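You operate a simulated robot arm through the tools that you are given. There is no shell and no other tool. Be economical: measure what you need, move in short steps, check, and stop when the job is done.

You run a simulated robot arm. Do the job below in one go: nothing can be reset, and whatever is moved stays where it is left.

## Task
Test grey pot J-62 for set, then stand it on the square for its result.
Fine: pot in the tester's dock, arm over, plunger down, arm aside, then move it; the other pots stay untested.
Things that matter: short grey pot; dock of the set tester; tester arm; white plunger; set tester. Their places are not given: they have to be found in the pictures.

The check looks at the end state, three seconds after you hand in, the way a careful person would. Anything else that was tipped, shoved, dropped, spilled or broken makes it a failure.

## Robot
A 7-joint arm with a two-finger parallel gripper, fixed in place. Base frame: the origin is at the foot of the arm, x ahead of it, y to its left, z up; the work surface is at about z = 800. Lengths are in mm, angles in rad, forces in N, time in s.
With the tool pointing down near the work surface it reaches from about 300 to 700 mm from the base axis. Its first joint turns from -1.152 to 1.152 rad. Payload 1.57 kg.
Tool frame: the origin (TCP) lies between the finger pads and is the grasp point; the fingertips stand 30 mm ahead of it; z points along the fingers, y is the line along which they close. The gripper opens to 110 mm. The fingers are 24 mm wide and 12 mm thick; the gripper's body (48 by 112 mm) begins 78 mm behind the TCP.
Orientation is that of the tool frame in the base frame, as [roll, pitch, yaw] about the fixed x, y, z axes, in that order (R = Rz(yaw) Ry(pitch) Rx(roll)). With the fingers straight down and closing along the base's y, the tool's x points along the base's -x, its y along +y and its z along -z.

## Interface
- The arm moves only by the tool servo_tool. Its argument "commands" is a list of rows, each a list of 7 numbers: the turn, a rotation vector about the tool's x, y, z in rad, then the shift along the tool's x, y, z in mm, then the closure, from 0 (fully open) to 1 (shut). In form: [[rx, ry, rz, x, y, z, fingers], ...]. A call has 1 to 12 rows; each row is the pose to reach, as a shift and turn from the pose commanded when the call began, along the tool's axes at that moment. A row lasts 0.2 s, in which the tool goes at most 50 mm and 0.15 rad; a call with a longer step from one row to the next is refused whole, and so is a gripper value outside its range. A pose out of reach is approached as far as the arm can. The call stops where the force on the tool passes 40 N (or 10 N more than at its start, if that is more) or the arm is blocked; 0.2 s more then pass. The fingers move at their own pace (about 108 mm/s each) and stop on an object; they squeeze with about 31 N. The grip force told is the motor's: it shows also when the fingers shut on nothing. Time passes only in rows, and 0.2 s behind the last, so rows that repeat a pose let the fingers close. It gives the time, the measured TCP pose, the force on the tool (base axes), the opening and the grip force at its end, in the units of the frame above (readings bear some noise).
- Cameras (640 x 400 px; columns grow to the right, rows downward): "scene" is fixed at [152.5, -380.8, 1413.9]; the picture's right is [0.88, -0.47, 0.00], its down [-0.23, -0.43, -0.88] and it looks along [0.42, 0.77, -0.48] (base axes); focal length 322 px, centre (320, 200). "wrist" rides on the gripper at [-36, 0, -80] in the tool frame; the picture's right is [0.00, -1.00, 0.00], its down [0.97, 0.00, -0.24] and it looks along [0.24, 0.00, 0.97] (tool axes); focal length 218 px, centre (320, 200).
- capture(camera): a new picture of that camera. It takes no simulated time.
- locate(camera, pixels): for up to 12 pixels [column, row] of the newest picture of that camera ("zoom" is the newest enlarged one), the place [x, y, z] in the base frame of the surface seen there, good to about 2 mm. It takes no simulated time.
- zoom(camera, box): a new picture of the part [left, top, right, bottom] of that camera's present view, enlarged. It takes no simulated time.
- sign_off(): hands the job in; it is judged then, once.

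Work in short steps. Measure before you move; look again where a grasp or a placing could have gone wrong, and mend it. You have 80 turns and 46 pictures in all, those below and enlarged ones among them. Open the gripper and draw the arm clear of the work before you hand the job in, unless the task says otherwise; then end with one line.

The tools are called after "Call:" by a JSON object that holds its "name" and its "arguments". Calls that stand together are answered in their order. servo_tool: Moves the arm, as the interface text tells. Its arguments: {"type":"object","properties":{"commands":{"type":"array","items":{"type":"array","items":{"type":"number"}}}},"required":["commands"]} The other tools are called the same way: capture (camera) takes a picture; locate (camera, pixels) gives the place of the surface under pixels of a picture; zoom (camera, box) takes an enlarged picture of a part of a camera's view; sign_off () hands the job in.

At the start:

```text
t: 0.0
ee_pos: [371.3, 212.4, 1243.3]
tool_rot: [-3.141, 0.0, 3.141]
force: [-0.2, -0.5, -0.4]
opening: 109.9
grip_force: 0.0
```

scene: 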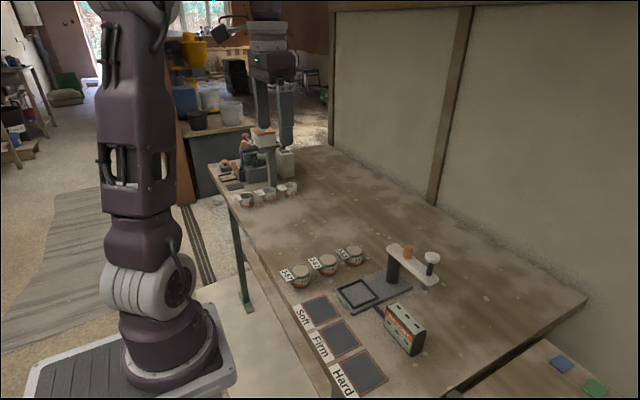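
wrist: 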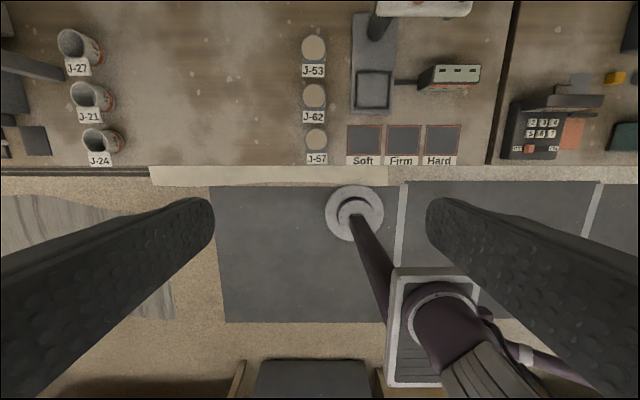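

The wrist view shows three pots, J-53, J-62 and J-57, near columns 300-330, with the tester to the right of them. I'll zoom on both views.

Call:
{"name": "zoom", "arguments": {"camera": "scene", "box": [270, 225, 450, 395]}}

Call:
{"name": "zoom", "arguments": {"camera": "wrist", "box": [280, 0, 500, 170]}}

```text
2.35 times, centred on (360, 310) of scene
```

zoom: 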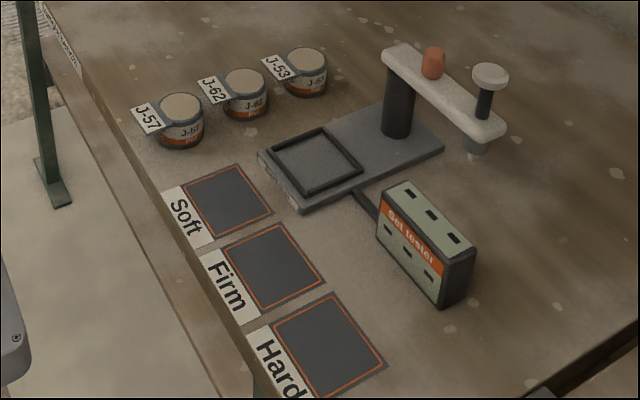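

```text
2.35 times, centred on (390, 85) of wrist
```

zoom: 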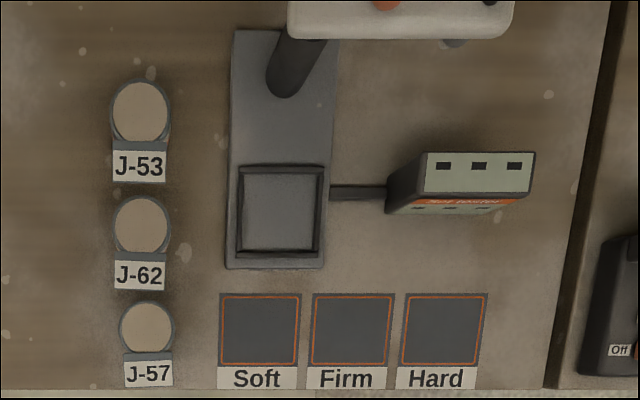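

Now I'll zoom in tight on the pots' own labels and on the tester.

Call:
{"name": "zoom", "arguments": {"camera": "scene", "box": [275, 238, 371, 298]}}

Call:
{"name": "zoom", "arguments": {"camera": "scene", "box": [330, 235, 450, 310]}}

```text
6.67 times, centred on (323, 268) of scene
```

zoom: 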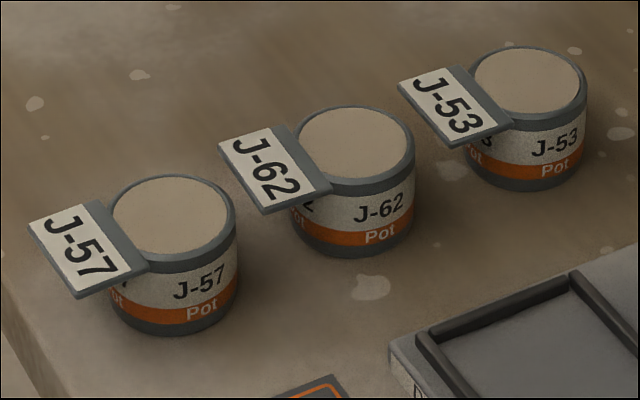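

```text
5.33 times, centred on (390, 272) of scene
```

zoom: 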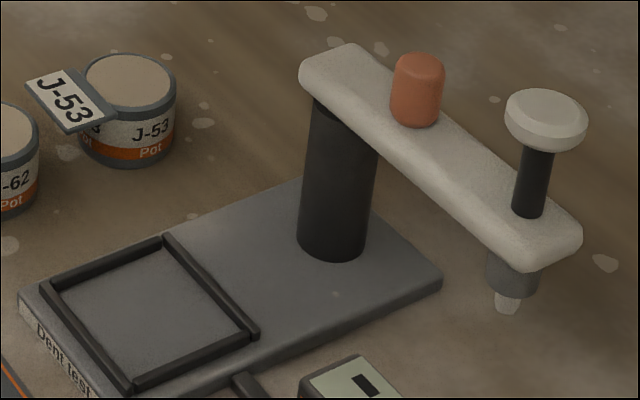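

I'll measure the tester parts in the newest zoom, and the pots and squares in the scene picture.

Call:
{"name": "locate", "arguments": {"camera": "zoom", "pixels": [[420, 62], [415, 100], [545, 105], [338, 62], [550, 240], [507, 305], [150, 310], [165, 240], [50, 288], [130, 388], [252, 332], [340, 250]]}}

Call:
{"name": "locate", "arguments": {"camera": "scene", "pixels": [[328, 259], [300, 270], [350, 249], [312, 266], [331, 271], [319, 310], [338, 337], [362, 370], [404, 308], [330, 274]]}}

Call:
{"name": "locate", "arguments": {"camera": "wrist", "pixels": [[314, 95], [314, 48], [316, 137], [313, 117], [364, 138], [403, 138], [442, 138], [374, 89], [313, 71], [317, 160]]}}

```text
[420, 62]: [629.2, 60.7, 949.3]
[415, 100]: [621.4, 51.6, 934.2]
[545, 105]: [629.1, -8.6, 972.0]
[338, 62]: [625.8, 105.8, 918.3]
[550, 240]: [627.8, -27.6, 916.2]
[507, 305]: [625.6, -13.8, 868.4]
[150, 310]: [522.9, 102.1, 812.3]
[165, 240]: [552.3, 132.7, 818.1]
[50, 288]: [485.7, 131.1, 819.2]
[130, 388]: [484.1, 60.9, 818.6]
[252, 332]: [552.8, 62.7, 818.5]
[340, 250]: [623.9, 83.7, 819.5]
```

```text
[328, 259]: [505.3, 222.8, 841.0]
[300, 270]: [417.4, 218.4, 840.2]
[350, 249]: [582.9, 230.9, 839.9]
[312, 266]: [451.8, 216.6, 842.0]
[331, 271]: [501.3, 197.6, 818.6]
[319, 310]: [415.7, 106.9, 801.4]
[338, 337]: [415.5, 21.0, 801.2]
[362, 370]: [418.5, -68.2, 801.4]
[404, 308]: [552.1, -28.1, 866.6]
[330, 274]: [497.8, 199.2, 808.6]
```

```text
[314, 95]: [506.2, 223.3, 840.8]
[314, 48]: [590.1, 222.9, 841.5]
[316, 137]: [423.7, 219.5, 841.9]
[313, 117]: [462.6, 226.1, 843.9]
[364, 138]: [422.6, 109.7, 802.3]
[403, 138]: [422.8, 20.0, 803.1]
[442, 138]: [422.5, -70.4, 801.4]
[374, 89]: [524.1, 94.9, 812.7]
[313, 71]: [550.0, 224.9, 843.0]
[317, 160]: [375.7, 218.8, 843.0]
```

Pot J-62 is at about (505, 223), with its top at z 841 and its tag toward -x. The dock centre is about (519, 97), with its floor at 812 and rim at 818. I'll move above the pot.

Call:
{"name": "servo_tool", "arguments": {"commands": [[0, 0, 0, -19, 1.5, 40, 0], [0, 0, 0, -38, 3, 80, 0], [0, 0, 0, -57, 4.5, 120, 0], [0, 0, 0, -76, 6, 160, 0], [0, 0, 0, -95, 7.5, 200, 0], [0, 0, 0, -114, 9, 240, 0], [0, 0, 0, -133.7, 10.6, 283, 0], [0, 0, 0, -133.7, 10.6, 283, 0]]}}

Call:
{"name": "capture", "arguments": {"camera": "wrist"}}

```text
t: 1.8
ee_pos: [505.3, 225.2, 959.1]
tool_rot: [-3.14, -0.001, 3.141]
force: [-0.8, 0.2, 0.3]
opening: 110.0
grip_force: 0.0
```

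```text
39 pictures are left
```

wrist: 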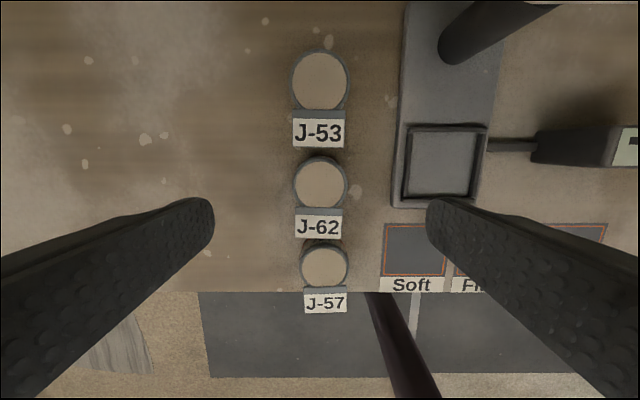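

The J-62 lid spans columns 295-347 and rows 156-208. I'll measure its edges and the dock's inner edges.

Call:
{"name": "locate", "arguments": {"camera": "wrist", "pixels": [[297, 184], [345, 184], [321, 159], [321, 205], [318, 228], [320, 184], [409, 165], [480, 165], [446, 126], [446, 202], [442, 160], [404, 200]]}}

```text
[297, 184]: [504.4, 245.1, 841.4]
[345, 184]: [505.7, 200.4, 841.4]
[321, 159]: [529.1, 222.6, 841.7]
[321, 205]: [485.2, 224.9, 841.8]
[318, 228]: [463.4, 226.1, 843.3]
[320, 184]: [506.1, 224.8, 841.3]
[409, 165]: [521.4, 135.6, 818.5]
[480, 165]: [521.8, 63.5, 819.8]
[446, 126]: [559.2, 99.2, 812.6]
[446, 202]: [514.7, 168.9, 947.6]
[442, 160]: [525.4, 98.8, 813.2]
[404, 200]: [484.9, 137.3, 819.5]
```

The pot centre is about (505, 223). I'll descend to TCP z 842, which puts the fingertips at 812, and close.

Call:
{"name": "servo_tool", "arguments": {"commands": [[0, 0, 0, 0, 0, 40, 0], [0, 0, 0, 0, 0, 80, 0], [0, 0, 0, 0, 0, 105, 0], [0, 0, 0, 0, 0, 118, 0], [0, 0, 0, 0, 0, 118, 0.3], [0, 0, 0, 0, 0, 118, 0.5], [0, 0, 0, 0, 0, 118, 0.7], [0, 0, 0, 0, 0, 118, 0.7]]}}

```text
t: 3.6
ee_pos: [502.5, 222.6, 843.6]
tool_rot: [-3.141, 0.0, -3.141]
force: [-0.1, -0.1, 0.1]
opening: 50.7
grip_force: 31.0
```

The pot is gripped at an opening of 50.7. I'll lift it and carry it above the dock.

Call:
{"name": "servo_tool", "arguments": {"commands": [[0, 0, 0, 0, 0, -30, 0.7], [0, 0, 0, 0, 0, -60, 0.7], [0, 0, 0, -5, -42, -60, 0.7], [0, 0, 0, -10, -84, -60, 0.7], [0, 0, 0, -14, -125.5, -60, 0.7], [0, 0, 0, -14, -125.5, -60, 0.7]]}}

Call:
{"name": "capture", "arguments": {"camera": "wrist"}}

Call:
{"name": "zoom", "arguments": {"camera": "scene", "box": [320, 225, 450, 310]}}

```text
t: 5.0
ee_pos: [517.4, 95.6, 902.5]
tool_rot: [-3.141, 0.001, 3.141]
force: [-0.7, 0.8, -0.1]
opening: 50.9
grip_force: 31.1
```

```text
38 pictures are left
```

wrist: 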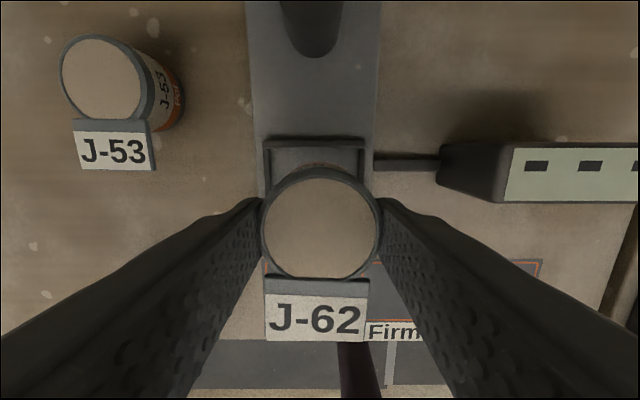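

```text
4.71 times, centred on (385, 268) of scene
```

zoom: 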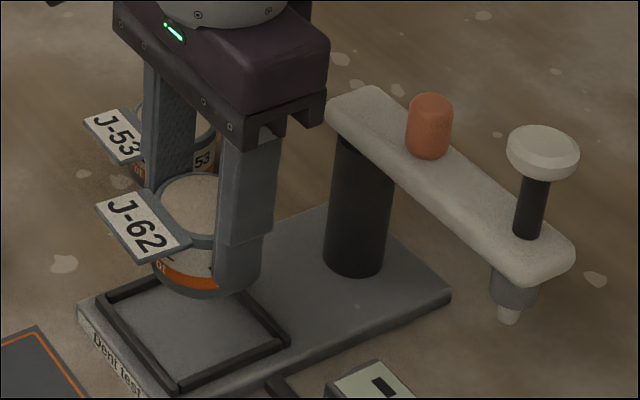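

The pot is above the dock. Before lowering I'll check the lid position against the dock rim and post.

Call:
{"name": "locate", "arguments": {"camera": "wrist", "pixels": [[320, 228], [320, 180], [320, 273], [268, 155], [361, 155], [315, 140], [315, 150], [310, 52], [265, 250], [375, 250], [250, 130], [380, 130]]}}

Call:
{"name": "locate", "arguments": {"camera": "zoom", "pixels": [[130, 276], [103, 298], [175, 387], [284, 340], [180, 310], [160, 340], [225, 345]]}}

```text
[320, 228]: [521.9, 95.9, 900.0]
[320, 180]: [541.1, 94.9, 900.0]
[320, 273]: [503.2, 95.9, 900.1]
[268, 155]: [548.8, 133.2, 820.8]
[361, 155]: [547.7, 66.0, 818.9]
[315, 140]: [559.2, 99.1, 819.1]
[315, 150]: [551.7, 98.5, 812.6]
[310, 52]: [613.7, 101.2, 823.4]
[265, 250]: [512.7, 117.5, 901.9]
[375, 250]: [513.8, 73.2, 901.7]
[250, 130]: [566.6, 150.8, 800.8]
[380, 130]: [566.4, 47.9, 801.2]
```

```text
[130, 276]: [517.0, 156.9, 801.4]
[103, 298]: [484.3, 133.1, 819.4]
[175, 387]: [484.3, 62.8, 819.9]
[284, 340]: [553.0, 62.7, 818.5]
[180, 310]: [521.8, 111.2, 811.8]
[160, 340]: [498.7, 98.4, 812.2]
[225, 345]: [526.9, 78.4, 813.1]
```

The pot is at (521, 96) and the dock centre is (520, 98). I'll shift +2 in y and lower 47 mm.

Call:
{"name": "servo_tool", "arguments": {"commands": [[0, 0, 0, 0, 2, 20, 0.7], [0, 0, 0, 0, 2, 38, 0.7], [0, 0, 0, 0, 2, 43, 0.7], [0, 0, 0, 0, 2, 47, 0.7], [0, 0, 0, 0, 2, 47, 0.7]]}}

Call:
{"name": "zoom", "arguments": {"camera": "scene", "box": [320, 225, 450, 310]}}

```text
t: 6.2
ee_pos: [517.3, 100.2, 855.5]
tool_rot: [-3.141, 0.0, -3.141]
force: [0.5, -0.4, -1.6]
opening: 50.6
grip_force: 31.0
```

```text
4.71 times, centred on (385, 268) of scene
```

zoom: 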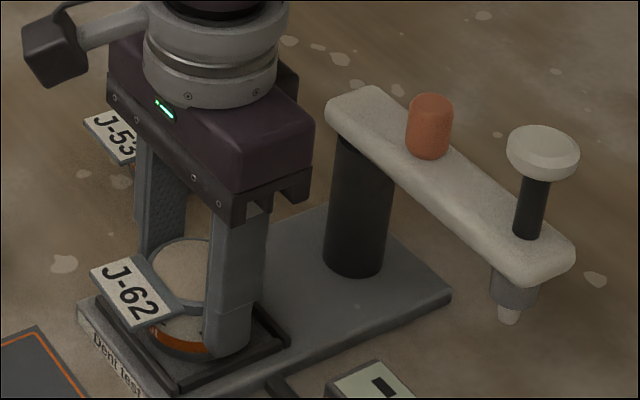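

The pot is inside the rim and close to the floor. I'll ease down 1 mm more, open, and rise straight up.

Call:
{"name": "servo_tool", "arguments": {"commands": [[0, 0, 0, 0, 0, 1, 0.7], [0, 0, 0, 0, 0, 1, 0.4], [0, 0, 0, 0, 0, 1, 0.2], [0, 0, 0, 0, 0, -20, 0.2], [0, 0, 0, 0, 0, -60, 0.2], [0, 0, 0, 0, 0, -105, 0.2], [0, 0, 0, 0, 0, -150, 0.2]]}}

Call:
{"name": "capture", "arguments": {"camera": "wrist"}}

Call:
{"name": "zoom", "arguments": {"camera": "scene", "box": [320, 225, 450, 310]}}

```text
t: 7.8
ee_pos: [516.7, 97.8, 1004.5]
tool_rot: [-3.141, 0.0, 3.141]
force: [0.8, 0.0, 0.9]
opening: 88.3
grip_force: 0.1
```

```text
35 pictures are left
```

wrist: 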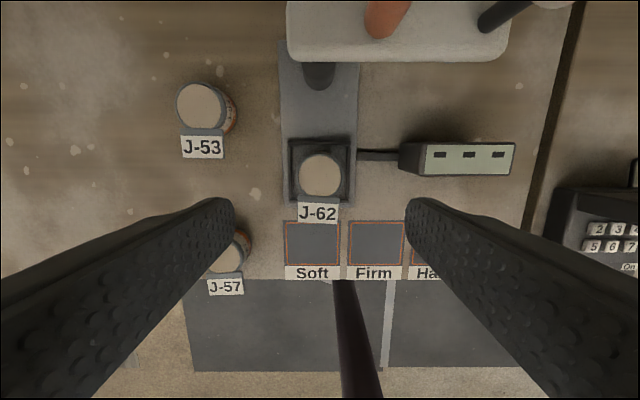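

```text
4.71 times, centred on (385, 268) of scene
```

zoom: 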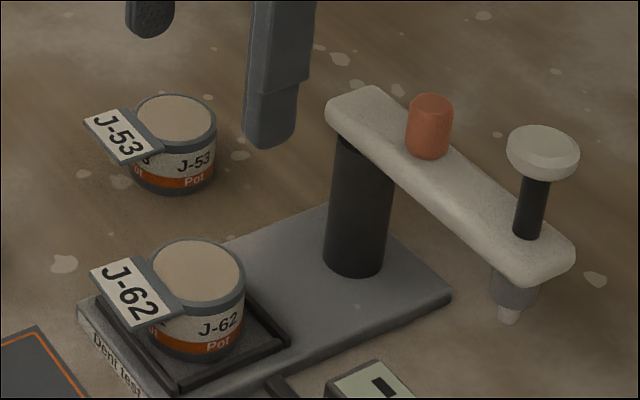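

The pot is docked. I'll rise and move over the tester arm to measure the post, knob, beam and plunger.

Call:
{"name": "servo_tool", "arguments": {"commands": [[0, 0, 0, -10, 0, -40, 0.6], [0, 0, 0, -45, -20, -70, 1], [0, 0, 0, -80, -45, -70, 1], [0, 0, 0, -80, -45, -70, 1]]}}

Call:
{"name": "capture", "arguments": {"camera": "wrist"}}

```text
refused: row 2 steps farther than a row can; nothing moved
```

```text
33 pictures are left
```

wrist: 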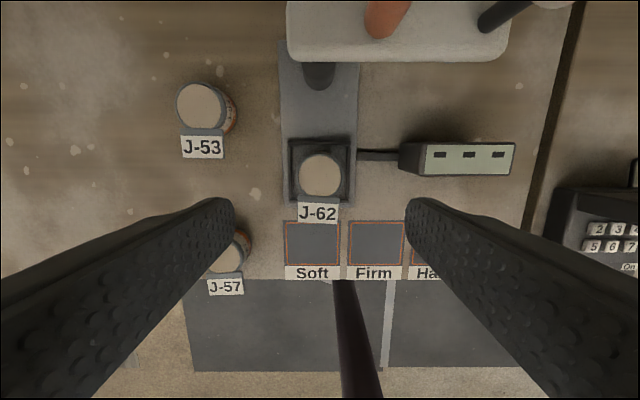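

One step was too long, so I'll repeat the move with shorter steps.

Call:
{"name": "servo_tool", "arguments": {"commands": [[0, 0, 0, 0, 0, -40, 0.6], [0, 0, 0, -25, -15, -70, 1], [0, 0, 0, -60, -35, -70, 1], [0, 0, 0, -80, -45, -70, 1], [0, 0, 0, -80, -45, -70, 1]]}}

Call:
{"name": "capture", "arguments": {"camera": "wrist"}}

```text
t: 9.0
ee_pos: [598.1, 52.5, 1073.6]
tool_rot: [3.141, -0.001, 3.141]
force: [0.0, 0.2, -0.9]
opening: 0.0
grip_force: 21.4
```

```text
32 pictures are left
```

wrist: 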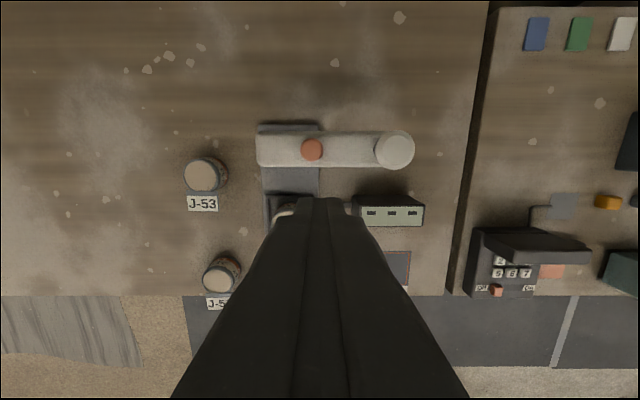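

The beam spans columns 257-413 near row 150, with the knob at (312, 149) and the plunger top at (394, 150). I'll locate these.

Call:
{"name": "locate", "arguments": {"camera": "wrist", "pixels": [[312, 149], [394, 150], [394, 133], [394, 168], [260, 150], [350, 136], [350, 163], [290, 135], [290, 162], [412, 150], [378, 150], [290, 128]]}}

Call:
{"name": "zoom", "arguments": {"camera": "wrist", "box": [240, 100, 440, 240]}}

```text
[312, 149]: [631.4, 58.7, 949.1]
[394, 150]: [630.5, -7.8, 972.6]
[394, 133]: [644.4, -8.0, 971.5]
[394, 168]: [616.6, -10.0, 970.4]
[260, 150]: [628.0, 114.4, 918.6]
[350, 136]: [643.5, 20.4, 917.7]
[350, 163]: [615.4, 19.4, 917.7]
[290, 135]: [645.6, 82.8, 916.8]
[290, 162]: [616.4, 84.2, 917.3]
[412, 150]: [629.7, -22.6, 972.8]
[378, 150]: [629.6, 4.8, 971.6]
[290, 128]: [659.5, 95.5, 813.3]
```

```text
2.86 times, centred on (340, 170) of wrist
```

zoom: 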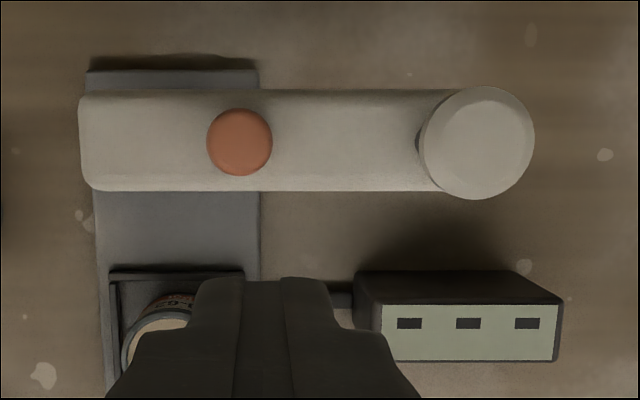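

The pivot is about (630, 98), and the beam half-width is 14.5 with its top at z 918. The plunger cap is at (630, -9). I'll lower the closed fingers beside the beam on the +x side, at (666, 28).

Call:
{"name": "servo_tool", "arguments": {"commands": [[0, 0, 0, -34, -13, 0, 1], [0, 0, 0, -67, -26.5, 0, 1], [0, 0, 0, -67, -26.5, 45, 1], [0, 0, 0, -67, -26.5, 90, 1], [0, 0, 0, -67, -26.5, 125, 1], [0, 0, 0, -67, -26.5, 145, 1], [0, 0, 0, -67, -26.5, 145, 1]]}}

Call:
{"name": "zoom", "arguments": {"camera": "scene", "box": [330, 205, 490, 310]}}

```text
t: 10.6
ee_pos: [664.5, 27.6, 931.0]
tool_rot: [-3.141, 0.001, 3.141]
force: [0.3, -0.3, 0.1]
opening: 0.1
grip_force: 21.5
```

```text
3.81 times, centred on (410, 258) of scene
```

zoom: 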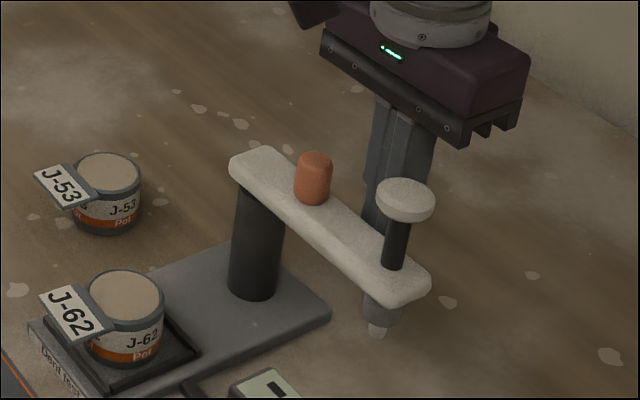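

The fingers are beside the beam and clear of the cap. I'll push the first 30° of the arc.

Call:
{"name": "servo_tool", "arguments": {"commands": [[0, 0, 0, 6, 0, 0, 1], [0, 0, 0, 10, 0, 0, 1], [0, 0, 0, 14, -1.4, 0, 1], [0, 0, 0, 18, -2.8, 0, 1], [0, 0, 0, 22, -4, 0, 1], [0, 0, 0, 26, -5.2, 0, 1], [0, 0, 0, 30.5, -5.6, 0, 1], [0, 0, 0, 35, -6, 0, 1], [0, 0, 0, 39.5, -6.1, 0, 1], [0, 0, 0, 44, -6.1, 0, 1]]}}

Call:
{"name": "zoom", "arguments": {"camera": "scene", "box": [330, 205, 490, 310]}}

```text
t: 12.8
ee_pos: [619.6, 22.1, 929.2]
tool_rot: [3.141, 0.0, 3.14]
force: [0.4, 0.4, -0.8]
opening: 0.0
grip_force: 20.9
```

```text
3.81 times, centred on (410, 258) of scene
```

zoom: 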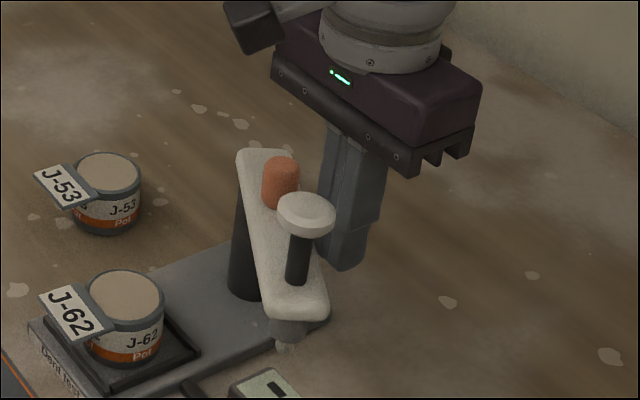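

The arm swings freely. I'll continue the arc to about 80°.

Call:
{"name": "servo_tool", "arguments": {"commands": [[0, 0, 0, 5, 0.8, 0, 1], [0, 0, 0, 9.7, 1.6, 0, 1], [0, 0, 0, 19.2, 4.3, 0, 1], [0, 0, 0, 28.5, 8.9, 0, 1], [0, 0, 0, 37.1, 14.3, 0, 1], [0, 0, 0, 41, 18, 0, 1], [0, 0, 0, 45, 21.6, 0, 1], [0, 0, 0, 48.5, 25.7, 0, 1], [0, 0, 0, 52, 29.8, 0, 1], [0, 0, 0, 54.8, 34.5, 0, 1], [0, 0, 0, 56, 37, 0, 1]]}}

Call:
{"name": "zoom", "arguments": {"camera": "scene", "box": [310, 205, 470, 310]}}

```text
t: 15.2
ee_pos: [564.6, 57.7, 930.3]
tool_rot: [3.141, -0.001, -3.14]
force: [-0.4, -0.7, -0.6]
opening: 0.1
grip_force: 21.1
```

```text
3.81 times, centred on (390, 258) of scene
```

zoom: 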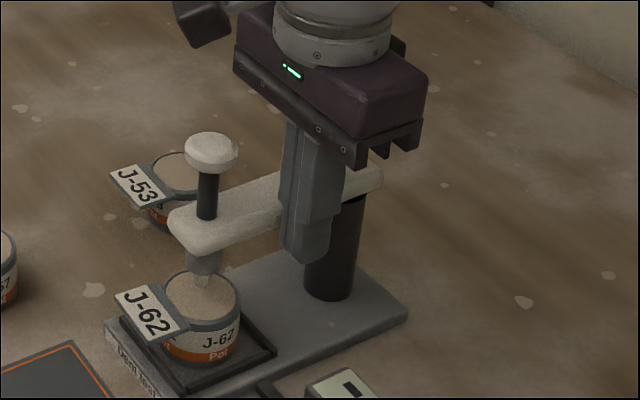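

The arm is nearly over the pot. I'll measure the cap to find the remaining angle.

Call:
{"name": "locate", "arguments": {"camera": "zoom", "pixels": [[212, 148], [188, 148], [237, 148], [204, 284], [172, 222]]}}

```text
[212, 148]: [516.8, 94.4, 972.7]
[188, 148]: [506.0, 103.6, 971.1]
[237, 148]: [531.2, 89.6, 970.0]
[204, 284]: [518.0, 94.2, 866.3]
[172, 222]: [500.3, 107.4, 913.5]
```

The cap is at about (519, 96), already within a degree or two of the dock centre. I'll nudge it to the final angle and look.

Call:
{"name": "servo_tool", "arguments": {"commands": [[0, 0, 0, 1, 4, 0, 1], [0, 0, 0, 3, 8, 0, 1], [0, 0, 0, 5, 10, 0, 1], [0, 0, 0, 5, 12, 0, 1], [0, 0, 0, 5, 12, 0, 1]]}}

Call:
{"name": "zoom", "arguments": {"camera": "scene", "box": [310, 205, 470, 310]}}

```text
t: 16.4
ee_pos: [558.7, 70.2, 930.3]
tool_rot: [3.141, 0.0, 3.141]
force: [-0.1, 0.2, 0.4]
opening: 0.2
grip_force: 21.3
```

```text
3.81 times, centred on (390, 258) of scene
```

zoom: 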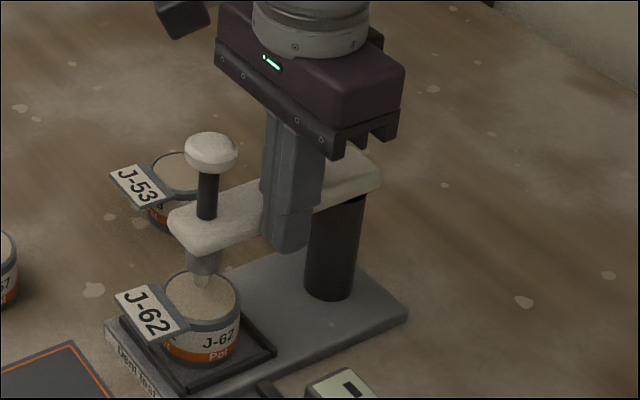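

The arm has settled over the dock and didn't move further. I'll back away in -y, rise above the plunger and check alignment.

Call:
{"name": "servo_tool", "arguments": {"commands": [[0, 0, 0, 0, -20, 0, 1], [0, 0, 0, 0, -20, -45, 1], [0, 0, 0, 0, -20, -90, 1], [0, 0, 0, 0, -20, -130, 1], [0, 0, 0, 42, -20, -130, 1], [0, 0, 0, 42, -20, -130, 1]]}}

Call:
{"name": "capture", "arguments": {"camera": "wrist"}}

Call:
{"name": "zoom", "arguments": {"camera": "scene", "box": [310, 205, 470, 310]}}

```text
t: 17.8
ee_pos: [515.2, 47.5, 1060.2]
tool_rot: [-3.141, 0.0, -3.141]
force: [-0.4, -0.3, -0.4]
opening: 0.0
grip_force: 20.9
```

```text
26 pictures are left
```

wrist: 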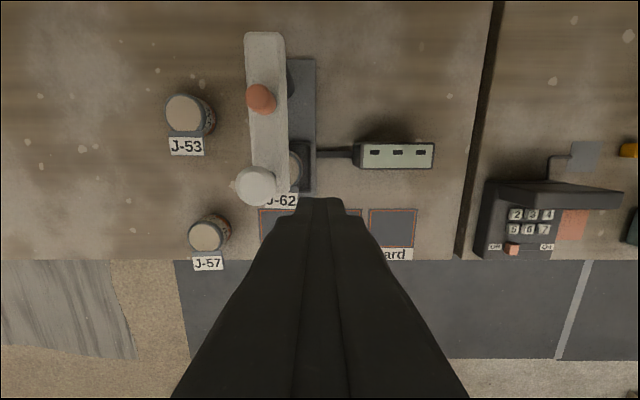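

```text
3.81 times, centred on (390, 258) of scene
```

zoom: 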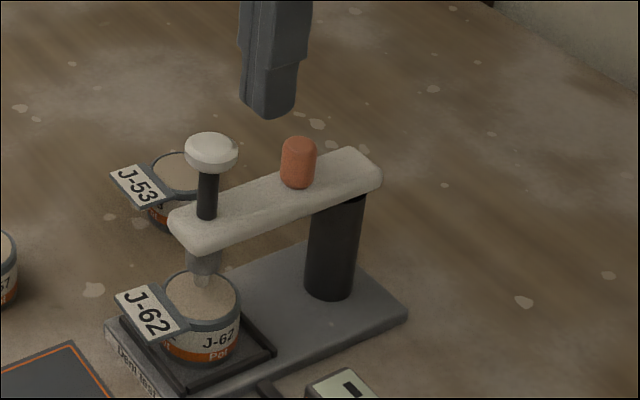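

The cap in the wrist view is at about (256, 184). I'll locate it and the beam.

Call:
{"name": "locate", "arguments": {"camera": "wrist", "pixels": [[256, 184], [256, 169], [240, 184], [272, 184], [249, 120], [286, 120], [261, 95], [263, 35], [256, 199]]}}

```text
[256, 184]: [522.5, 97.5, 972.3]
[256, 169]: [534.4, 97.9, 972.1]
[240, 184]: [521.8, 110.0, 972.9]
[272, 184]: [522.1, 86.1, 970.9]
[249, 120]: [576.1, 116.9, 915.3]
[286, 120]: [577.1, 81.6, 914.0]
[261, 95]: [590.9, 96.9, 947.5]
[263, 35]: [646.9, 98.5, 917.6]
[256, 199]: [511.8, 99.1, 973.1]
```

The cap centre is (522, 98). I'll move over it and lower to 6 mm above.

Call:
{"name": "servo_tool", "arguments": {"commands": [[0, 0, 0, -3, 47, 0, 1], [0, 0, 0, -3, 47, 35, 1], [0, 0, 0, -3, 47, 52, 1], [0, 0, 0, -3, 47, 52, 1]]}}

Call:
{"name": "zoom", "arguments": {"camera": "scene", "box": [310, 205, 470, 310]}}

```text
t: 18.8
ee_pos: [520.6, 97.2, 1008.7]
tool_rot: [-3.141, 0.0, 3.141]
force: [0.8, -0.6, -0.8]
opening: 0.1
grip_force: 21.4
```

```text
3.81 times, centred on (390, 258) of scene
```

zoom: 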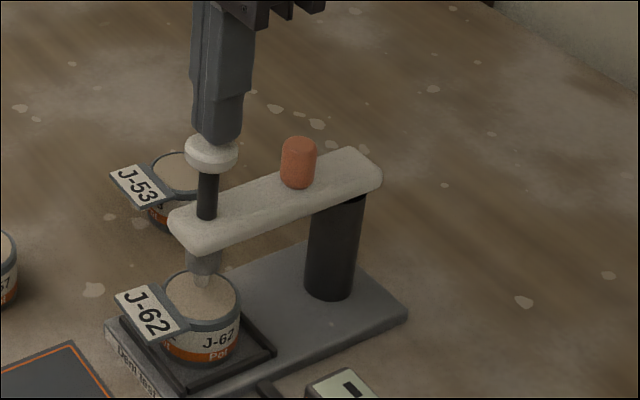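

Aligned. I'll press down slowly in 2 mm rows and watch the force.

Call:
{"name": "servo_tool", "arguments": {"commands": [[0, 0, 0, 0, 0, 3, 1], [0, 0, 0, 0, 0, 6, 1], [0, 0, 0, 0, 0, 8, 1], [0, 0, 0, 0, 0, 10, 1], [0, 0, 0, 0, 0, 12, 1], [0, 0, 0, 0, 0, 14, 1], [0, 0, 0, 0, 0, 16, 1], [0, 0, 0, 0, 0, 18, 1]]}}

Call:
{"name": "zoom", "arguments": {"camera": "scene", "box": [310, 225, 470, 360]}}

```text
t: 20.6
ee_pos: [519.2, 97.7, 991.2]
tool_rot: [-3.141, 0.001, -3.141]
force: [0.3, -0.3, 2.8]
opening: 0.0
grip_force: 21.6
```

```text
2.96 times, centred on (390, 292) of scene
```

zoom: 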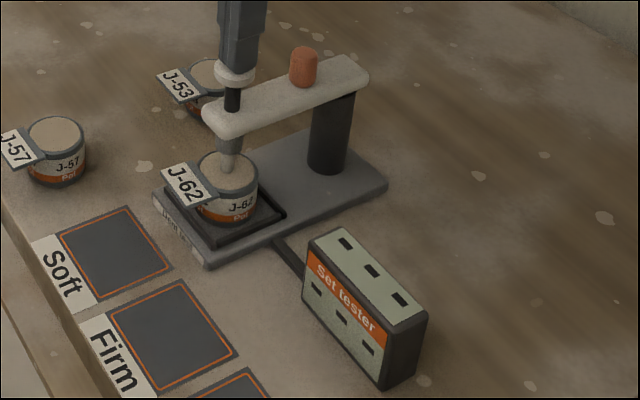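

The plunger has come down about 11 mm against 3 N, and its tip is near the lid. I'll keep pressing slowly.

Call:
{"name": "servo_tool", "arguments": {"commands": [[0, 0, 0, 0, 0, 1.5, 1], [0, 0, 0, 0, 0, 3, 1], [0, 0, 0, 0, 0, 4.5, 1], [0, 0, 0, 0, 0, 6, 1], [0, 0, 0, 0, 0, 7.5, 1], [0, 0, 0, 0, 0, 9, 1], [0, 0, 0, 0, 0, 9, 1]]}}

Call:
{"name": "zoom", "arguments": {"camera": "scene", "box": [310, 225, 470, 360]}}

```text
t: 22.2
ee_pos: [520.3, 97.6, 981.5]
tool_rot: [3.141, -0.001, -3.141]
force: [-1.7, 0.3, 4.1]
opening: 0.2
grip_force: 22.0
```

```text
2.96 times, centred on (390, 292) of scene
```

zoom: 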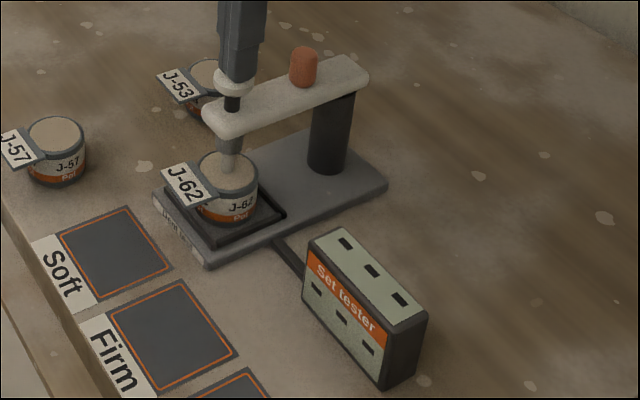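

Force is still only 4 N and the lamps are unlit, so I'll press further in slow steps.

Call:
{"name": "servo_tool", "arguments": {"commands": [[0, 0, 0, 0, 0, 1.5, 1], [0, 0, 0, 0, 0, 3, 1], [0, 0, 0, 0, 0, 4.5, 1], [0, 0, 0, 0, 0, 6, 1], [0, 0, 0, 0, 0, 7, 1], [0, 0, 0, 0, 0, 8, 1], [0, 0, 0, 0, 0, 8, 1]]}}

Call:
{"name": "zoom", "arguments": {"camera": "scene", "box": [310, 225, 470, 360]}}

```text
t: 23.8
ee_pos: [520.2, 97.6, 974.1]
tool_rot: [-3.141, 0.001, -3.141]
force: [2.3, -1.3, 4.4]
opening: 0.0
grip_force: 21.6
```

```text
2.96 times, centred on (390, 292) of scene
```

zoom: 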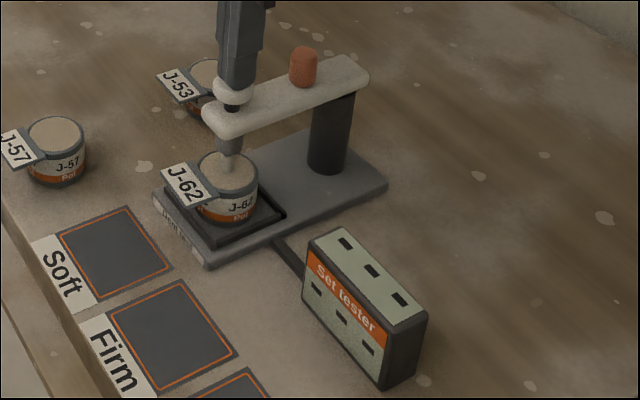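

Still soft at about 4 N. I'll keep pressing toward the plunger's bottom stop.

Call:
{"name": "servo_tool", "arguments": {"commands": [[0, 0, 0, 0, 0, 1.5, 1], [0, 0, 0, 0, 0, 3, 1], [0, 0, 0, 0, 0, 4.5, 1], [0, 0, 0, 0, 0, 6, 1], [0, 0, 0, 0, 0, 7.5, 1], [0, 0, 0, 0, 0, 9, 1], [0, 0, 0, 0, 0, 10, 1], [0, 0, 0, 0, 0, 10, 1]]}}

Call:
{"name": "zoom", "arguments": {"camera": "scene", "box": [310, 225, 470, 360]}}

```text
t: 25.6
ee_pos: [520.8, 97.4, 965.1]
tool_rot: [3.141, 0.0, 3.141]
force: [-4.8, 0.8, 15.7]
opening: 0.0
grip_force: 21.7
```

```text
2.96 times, centred on (390, 292) of scene
```

zoom: 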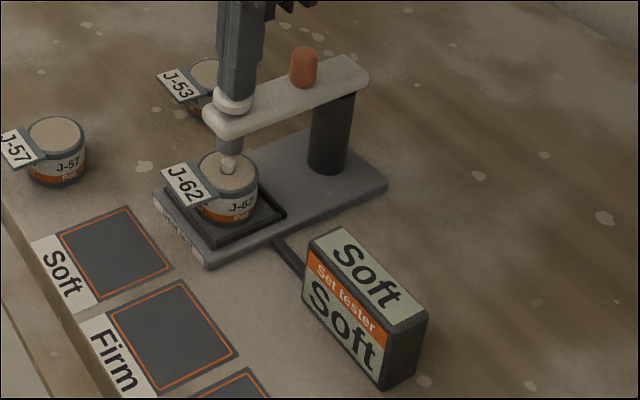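

The tester reads "Soft" at 16 N. I'll hold briefly, release upward slowly, and check that the reading stands and the plunger rises.

Call:
{"name": "servo_tool", "arguments": {"commands": [[0, 0, 0, 0, 0, 0, 1], [0, 0, 0, 0, 0, 0, 1], [0, 0, 0, 0, 0, -15, 1], [0, 0, 0, 0, 0, -30, 1], [0, 0, 0, 0, 0, -45, 1], [0, 0, 0, 0, 0, -65, 1], [0, 0, 0, 0, 0, -95, 1], [0, 0, 0, 0, 0, -95, 1]]}}

Call:
{"name": "zoom", "arguments": {"camera": "scene", "box": [310, 225, 470, 360]}}

```text
t: 27.4
ee_pos: [521.6, 97.1, 1058.5]
tool_rot: [-3.14, 0.0, 3.139]
force: [-1.1, -0.8, 0.6]
opening: 0.4
grip_force: 21.5
```

```text
2.96 times, centred on (390, 292) of scene
```

zoom: 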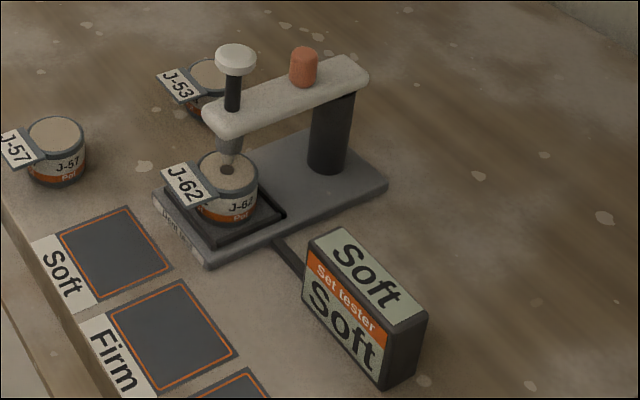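

The plunger has risen and "Soft" remains. I'll lower the closed fingers on the +y side of the arm, at (560, 133), to swing it back.

Call:
{"name": "servo_tool", "arguments": {"commands": [[0, 0, 0, -20, 20, 0, 1], [0, 0, 0, -38, 36, 0, 1], [0, 0, 0, -38, 36, 40, 1], [0, 0, 0, -38, 36, 80, 1], [0, 0, 0, -38, 36, 110, 1], [0, 0, 0, -38, 36, 128, 1], [0, 0, 0, -38, 36, 128, 1]]}}

Call:
{"name": "zoom", "arguments": {"camera": "scene", "box": [310, 205, 470, 310]}}

```text
t: 29.0
ee_pos: [557.2, 132.6, 931.8]
tool_rot: [3.141, 0.001, -3.141]
force: [0.3, -0.5, 0.5]
opening: 0.0
grip_force: 20.7
```

```text
3.81 times, centred on (390, 258) of scene
```

zoom: 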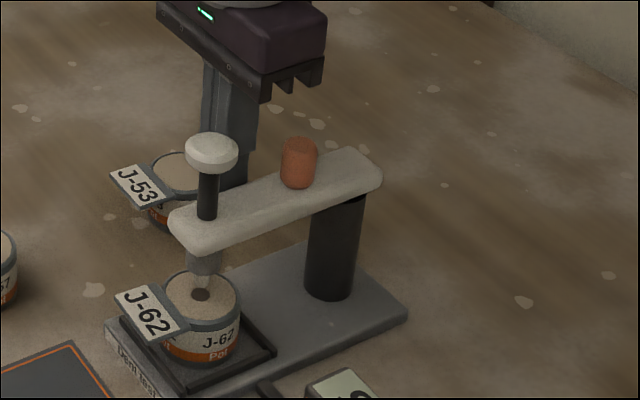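

Clear. I'll push the arm back along the reverse arc, to about 30° from its rest position first.

Call:
{"name": "servo_tool", "arguments": {"commands": [[0, 0, 0, 0, -6, 0, 1], [0, 0, 0, 0, -9.4, 0, 1], [0, 0, 0, 2.6, -17.5, 0, 1], [0, 0, 0, 5.2, -25.8, 0, 1], [0, 0, 0, 6, -35, 0, 1], [0, 0, 0, 6.1, -44.1, 0, 1], [0, 0, 0, 4.5, -53.8, 0, 1], [0, 0, 0, 1.8, -63.1, 0, 1], [0, 0, 0, -2.5, -72.5, 0, 1], [0, 0, 0, -8.2, -81, 0, 1]]}}

Call:
{"name": "zoom", "arguments": {"camera": "scene", "box": [310, 205, 470, 310]}}

```text
t: 31.2
ee_pos: [566.5, 52.0, 929.9]
tool_rot: [3.141, 0.0, -3.141]
force: [-0.2, -0.6, 0.2]
opening: 0.0
grip_force: 21.3
```

```text
3.81 times, centred on (390, 258) of scene
```

zoom: 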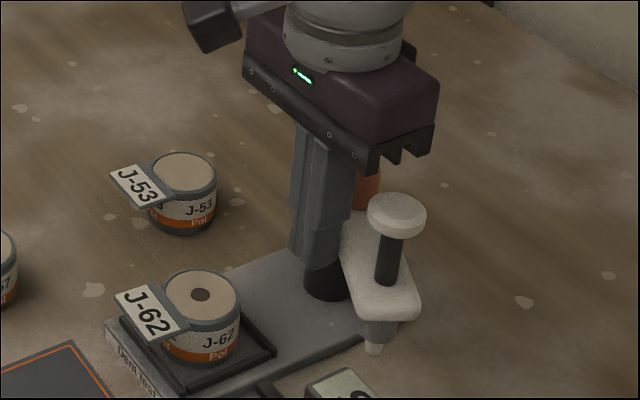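

The arm is following. I'll push the rest of the way, back off a little and rise.

Call:
{"name": "servo_tool", "arguments": {"commands": [[0, 0, 0, -7, -8, 0, 1], [0, 0, 0, -15.5, -14.9, 0, 1], [0, 0, 0, -25, -20.5, 0, 1], [0, 0, 0, -30, -23, 0, 1], [0, 0, 0, -35.3, -24.9, 0, 1], [0, 0, 0, -35.3, -24.9, 0, 1], [0, 0, 0, -15, -22, 0, 1], [0, 0, 0, -10, -22, -40, 1], [0, 0, 0, -5, -20, -80, 1], [0, 0, 0, 0, 0, -120, 1]]}}

Call:
{"name": "zoom", "arguments": {"camera": "scene", "box": [270, 225, 450, 395]}}

```text
t: 33.4
ee_pos: [565.9, 52.9, 1049.6]
tool_rot: [3.141, -0.001, -3.141]
force: [0.9, -0.1, 0.3]
opening: 0.2
grip_force: 21.8
```

```text
2.35 times, centred on (360, 310) of scene
```

zoom: 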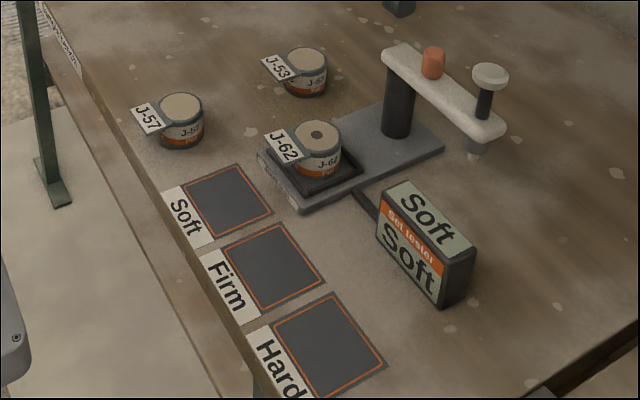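

The arm is aside and J-62 is dented and still in the dock. I'll go above it with the gripper open and check.

Call:
{"name": "servo_tool", "arguments": {"commands": [[0, 0, 0, 24, 23, 0, 0.5], [0, 0, 0, 48.7, 46, 0, 0.2], [0, 0, 0, 48.7, 46, 45, 0.2], [0, 0, 0, 48.7, 46, 80, 0.2], [0, 0, 0, 48.7, 46, 80, 0.2]]}}

Call:
{"name": "capture", "arguments": {"camera": "wrist"}}

```text
t: 34.6
ee_pos: [517.7, 99.3, 968.6]
tool_rot: [-3.141, 0.001, -3.141]
force: [0.7, -0.4, -0.6]
opening: 88.2
grip_force: 0.2
```

```text
15 pictures are left
```

wrist: 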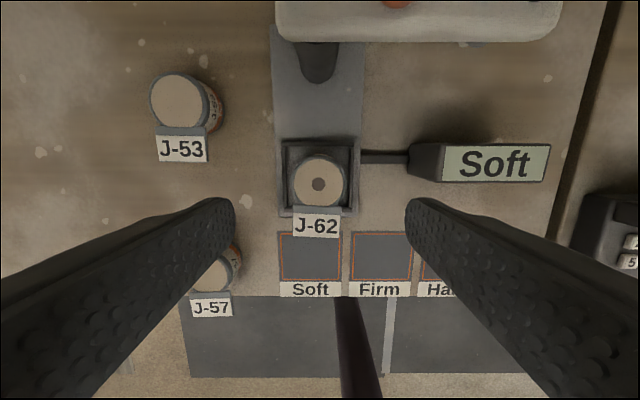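

Call:
{"name": "locate", "arguments": {"camera": "wrist", "pixels": [[319, 170], [319, 160], [319, 206], [294, 183], [344, 183], [310, 236], [310, 278], [283, 255], [338, 255], [310, 256]]}}

```text
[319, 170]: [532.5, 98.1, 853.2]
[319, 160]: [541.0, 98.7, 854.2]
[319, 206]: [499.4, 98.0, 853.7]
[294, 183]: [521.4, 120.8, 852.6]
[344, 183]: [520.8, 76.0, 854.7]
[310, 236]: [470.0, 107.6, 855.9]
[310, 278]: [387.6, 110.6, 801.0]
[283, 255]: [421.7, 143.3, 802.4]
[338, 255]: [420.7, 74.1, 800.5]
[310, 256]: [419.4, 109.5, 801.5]
```

J-62 is centred at (520.5, 98.5) and the Soft square at about (421, 109). I'll descend, grasp, and lift.

Call:
{"name": "servo_tool", "arguments": {"commands": [[0, 0, 0, 0, 0, 40, 0.2], [0, 0, 0, 0, 0, 80, 0.2], [0, 0, 0, 0, 0, 105, 0.2], [0, 0, 0, 0, 0, 115.5, 0.2], [0, 0, 0, 0, 0, 115.5, 0.4], [0, 0, 0, 0, 0, 115.5, 0.7], [0, 0, 0, 0, 0, 115.5, 0.7], [0, 0, 0, 0, 0, 85, 0.7], [0, 0, 0, 0, 0, 60, 0.7], [0, 0, 0, 0, 0, 60, 0.7]]}}

Call:
{"name": "capture", "arguments": {"camera": "wrist"}}

```text
t: 36.8
ee_pos: [518.3, 97.8, 911.7]
tool_rot: [-3.142, 0.001, 3.141]
force: [0.6, -0.1, -0.7]
opening: 50.4
grip_force: 31.1
```

```text
14 pictures are left
```

wrist: 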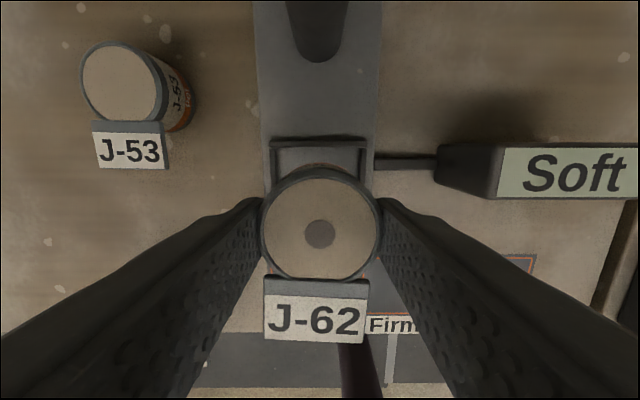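

Gripped at 50.4. I'll carry it over the Soft square and lower to about 15 mm above it.

Call:
{"name": "servo_tool", "arguments": {"commands": [[0, 0, 0, 33, 3.5, 0, 0.7], [0, 0, 0, 66, 7, 0, 0.7], [0, 0, 0, 99, 10.5, 0, 0.7], [0, 0, 0, 99, 10.5, 30, 0.7], [0, 0, 0, 99, 10.5, 50, 0.7], [0, 0, 0, 99, 10.5, 50, 0.7]]}}

Call:
{"name": "zoom", "arguments": {"camera": "scene", "box": [270, 245, 390, 345]}}

Call:
{"name": "capture", "arguments": {"camera": "wrist"}}

```text
t: 38.2
ee_pos: [420.0, 110.3, 862.0]
tool_rot: [3.141, 0.0, -3.141]
force: [-1.1, 0.2, -0.1]
opening: 50.3
grip_force: 30.7
```

```text
4.00 times, centred on (330, 295) of scene
```

zoom: 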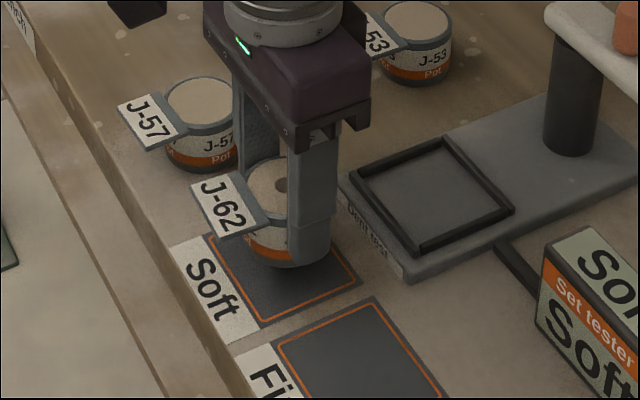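

```text
12 pictures are left
```

wrist: 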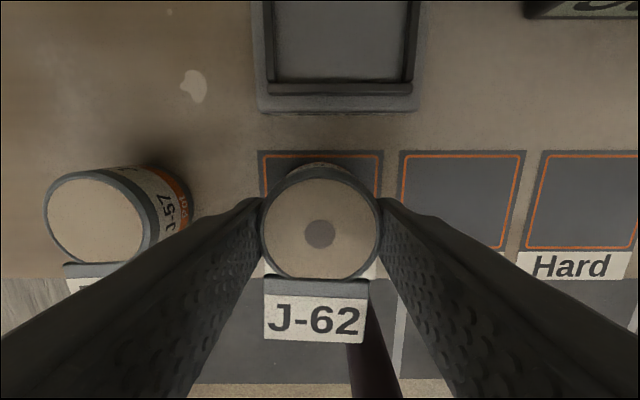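

Call:
{"name": "locate", "arguments": {"camera": "zoom", "pixels": [[207, 235], [265, 328], [362, 280], [330, 245], [255, 315]]}}

Call:
{"name": "locate", "arguments": {"camera": "wrist", "pixels": [[258, 151], [383, 151], [400, 151], [320, 180], [320, 276], [527, 151], [505, 245], [260, 175]]}}

```text
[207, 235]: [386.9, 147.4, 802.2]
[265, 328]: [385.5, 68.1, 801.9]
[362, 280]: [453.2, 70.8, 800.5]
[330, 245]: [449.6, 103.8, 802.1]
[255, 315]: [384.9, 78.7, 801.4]
```

```text
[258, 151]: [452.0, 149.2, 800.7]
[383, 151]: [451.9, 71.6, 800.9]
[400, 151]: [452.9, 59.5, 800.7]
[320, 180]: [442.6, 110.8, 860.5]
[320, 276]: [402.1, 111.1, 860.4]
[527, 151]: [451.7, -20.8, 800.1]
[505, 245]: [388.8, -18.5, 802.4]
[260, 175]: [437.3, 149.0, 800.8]
```

The square's centre is (419.5, 109), and the pot at (421.5, 110) has its lid 18 mm too high. I'll shift -2 in x, set it down, release and rise.

Call:
{"name": "servo_tool", "arguments": {"commands": [[0, 0, 0, 2, -1, 8, 0.7], [0, 0, 0, 2, -1, 14, 0.7], [0, 0, 0, 2, -1, 17, 0.7], [0, 0, 0, 2, -1, 18, 0.7], [0, 0, 0, 2, -1, 18, 0.7], [0, 0, 0, 2, -1, 18, 0.4], [0, 0, 0, 2, -1, 18, 0.2], [0, 0, 0, 2, -1, 0, 0.2], [0, 0, 0, 2, -1, -40, 0.2], [0, 0, 0, 2, -1, -85, 0.2], [0, 0, 0, 2, -1, -130, 0.2], [0, 0, 0, 2, -1, -170, 0.2]]}}

Call:
{"name": "capture", "arguments": {"camera": "wrist"}}

Call:
{"name": "zoom", "arguments": {"camera": "scene", "box": [270, 225, 450, 395]}}

```text
t: 40.8
ee_pos: [415.7, 106.8, 1034.0]
tool_rot: [3.141, 0.001, 3.141]
force: [-0.5, 0.1, -0.2]
opening: 88.2
grip_force: 0.0
```

```text
11 pictures are left
```

wrist: 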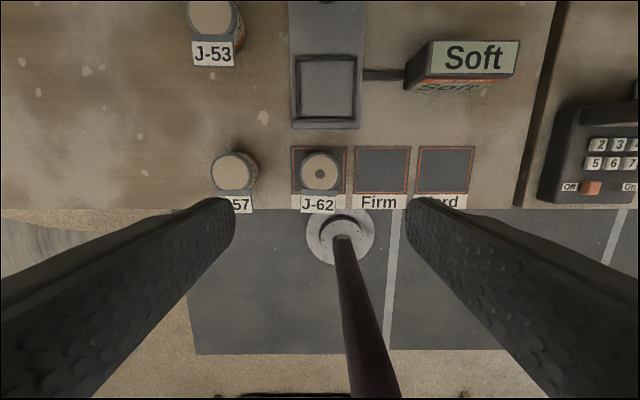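

```text
2.35 times, centred on (360, 310) of scene
```

zoom: 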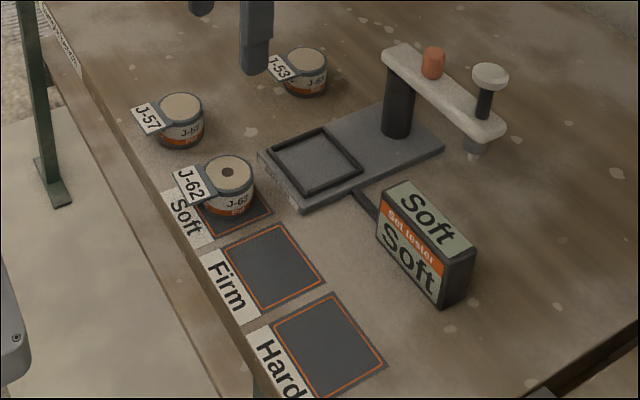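

J-62 stands upright on the Soft square, the tester arm is aside, the other pots are untouched, and the gripper is open and clear. I'm handing in.

Call:
{"name": "sign_off", "arguments": {}}

```text
The job is handed in.
```

Pot J-62 tested "Soft" and now stands on the Soft square; the tester arm is back aside and the other pots were left untested.
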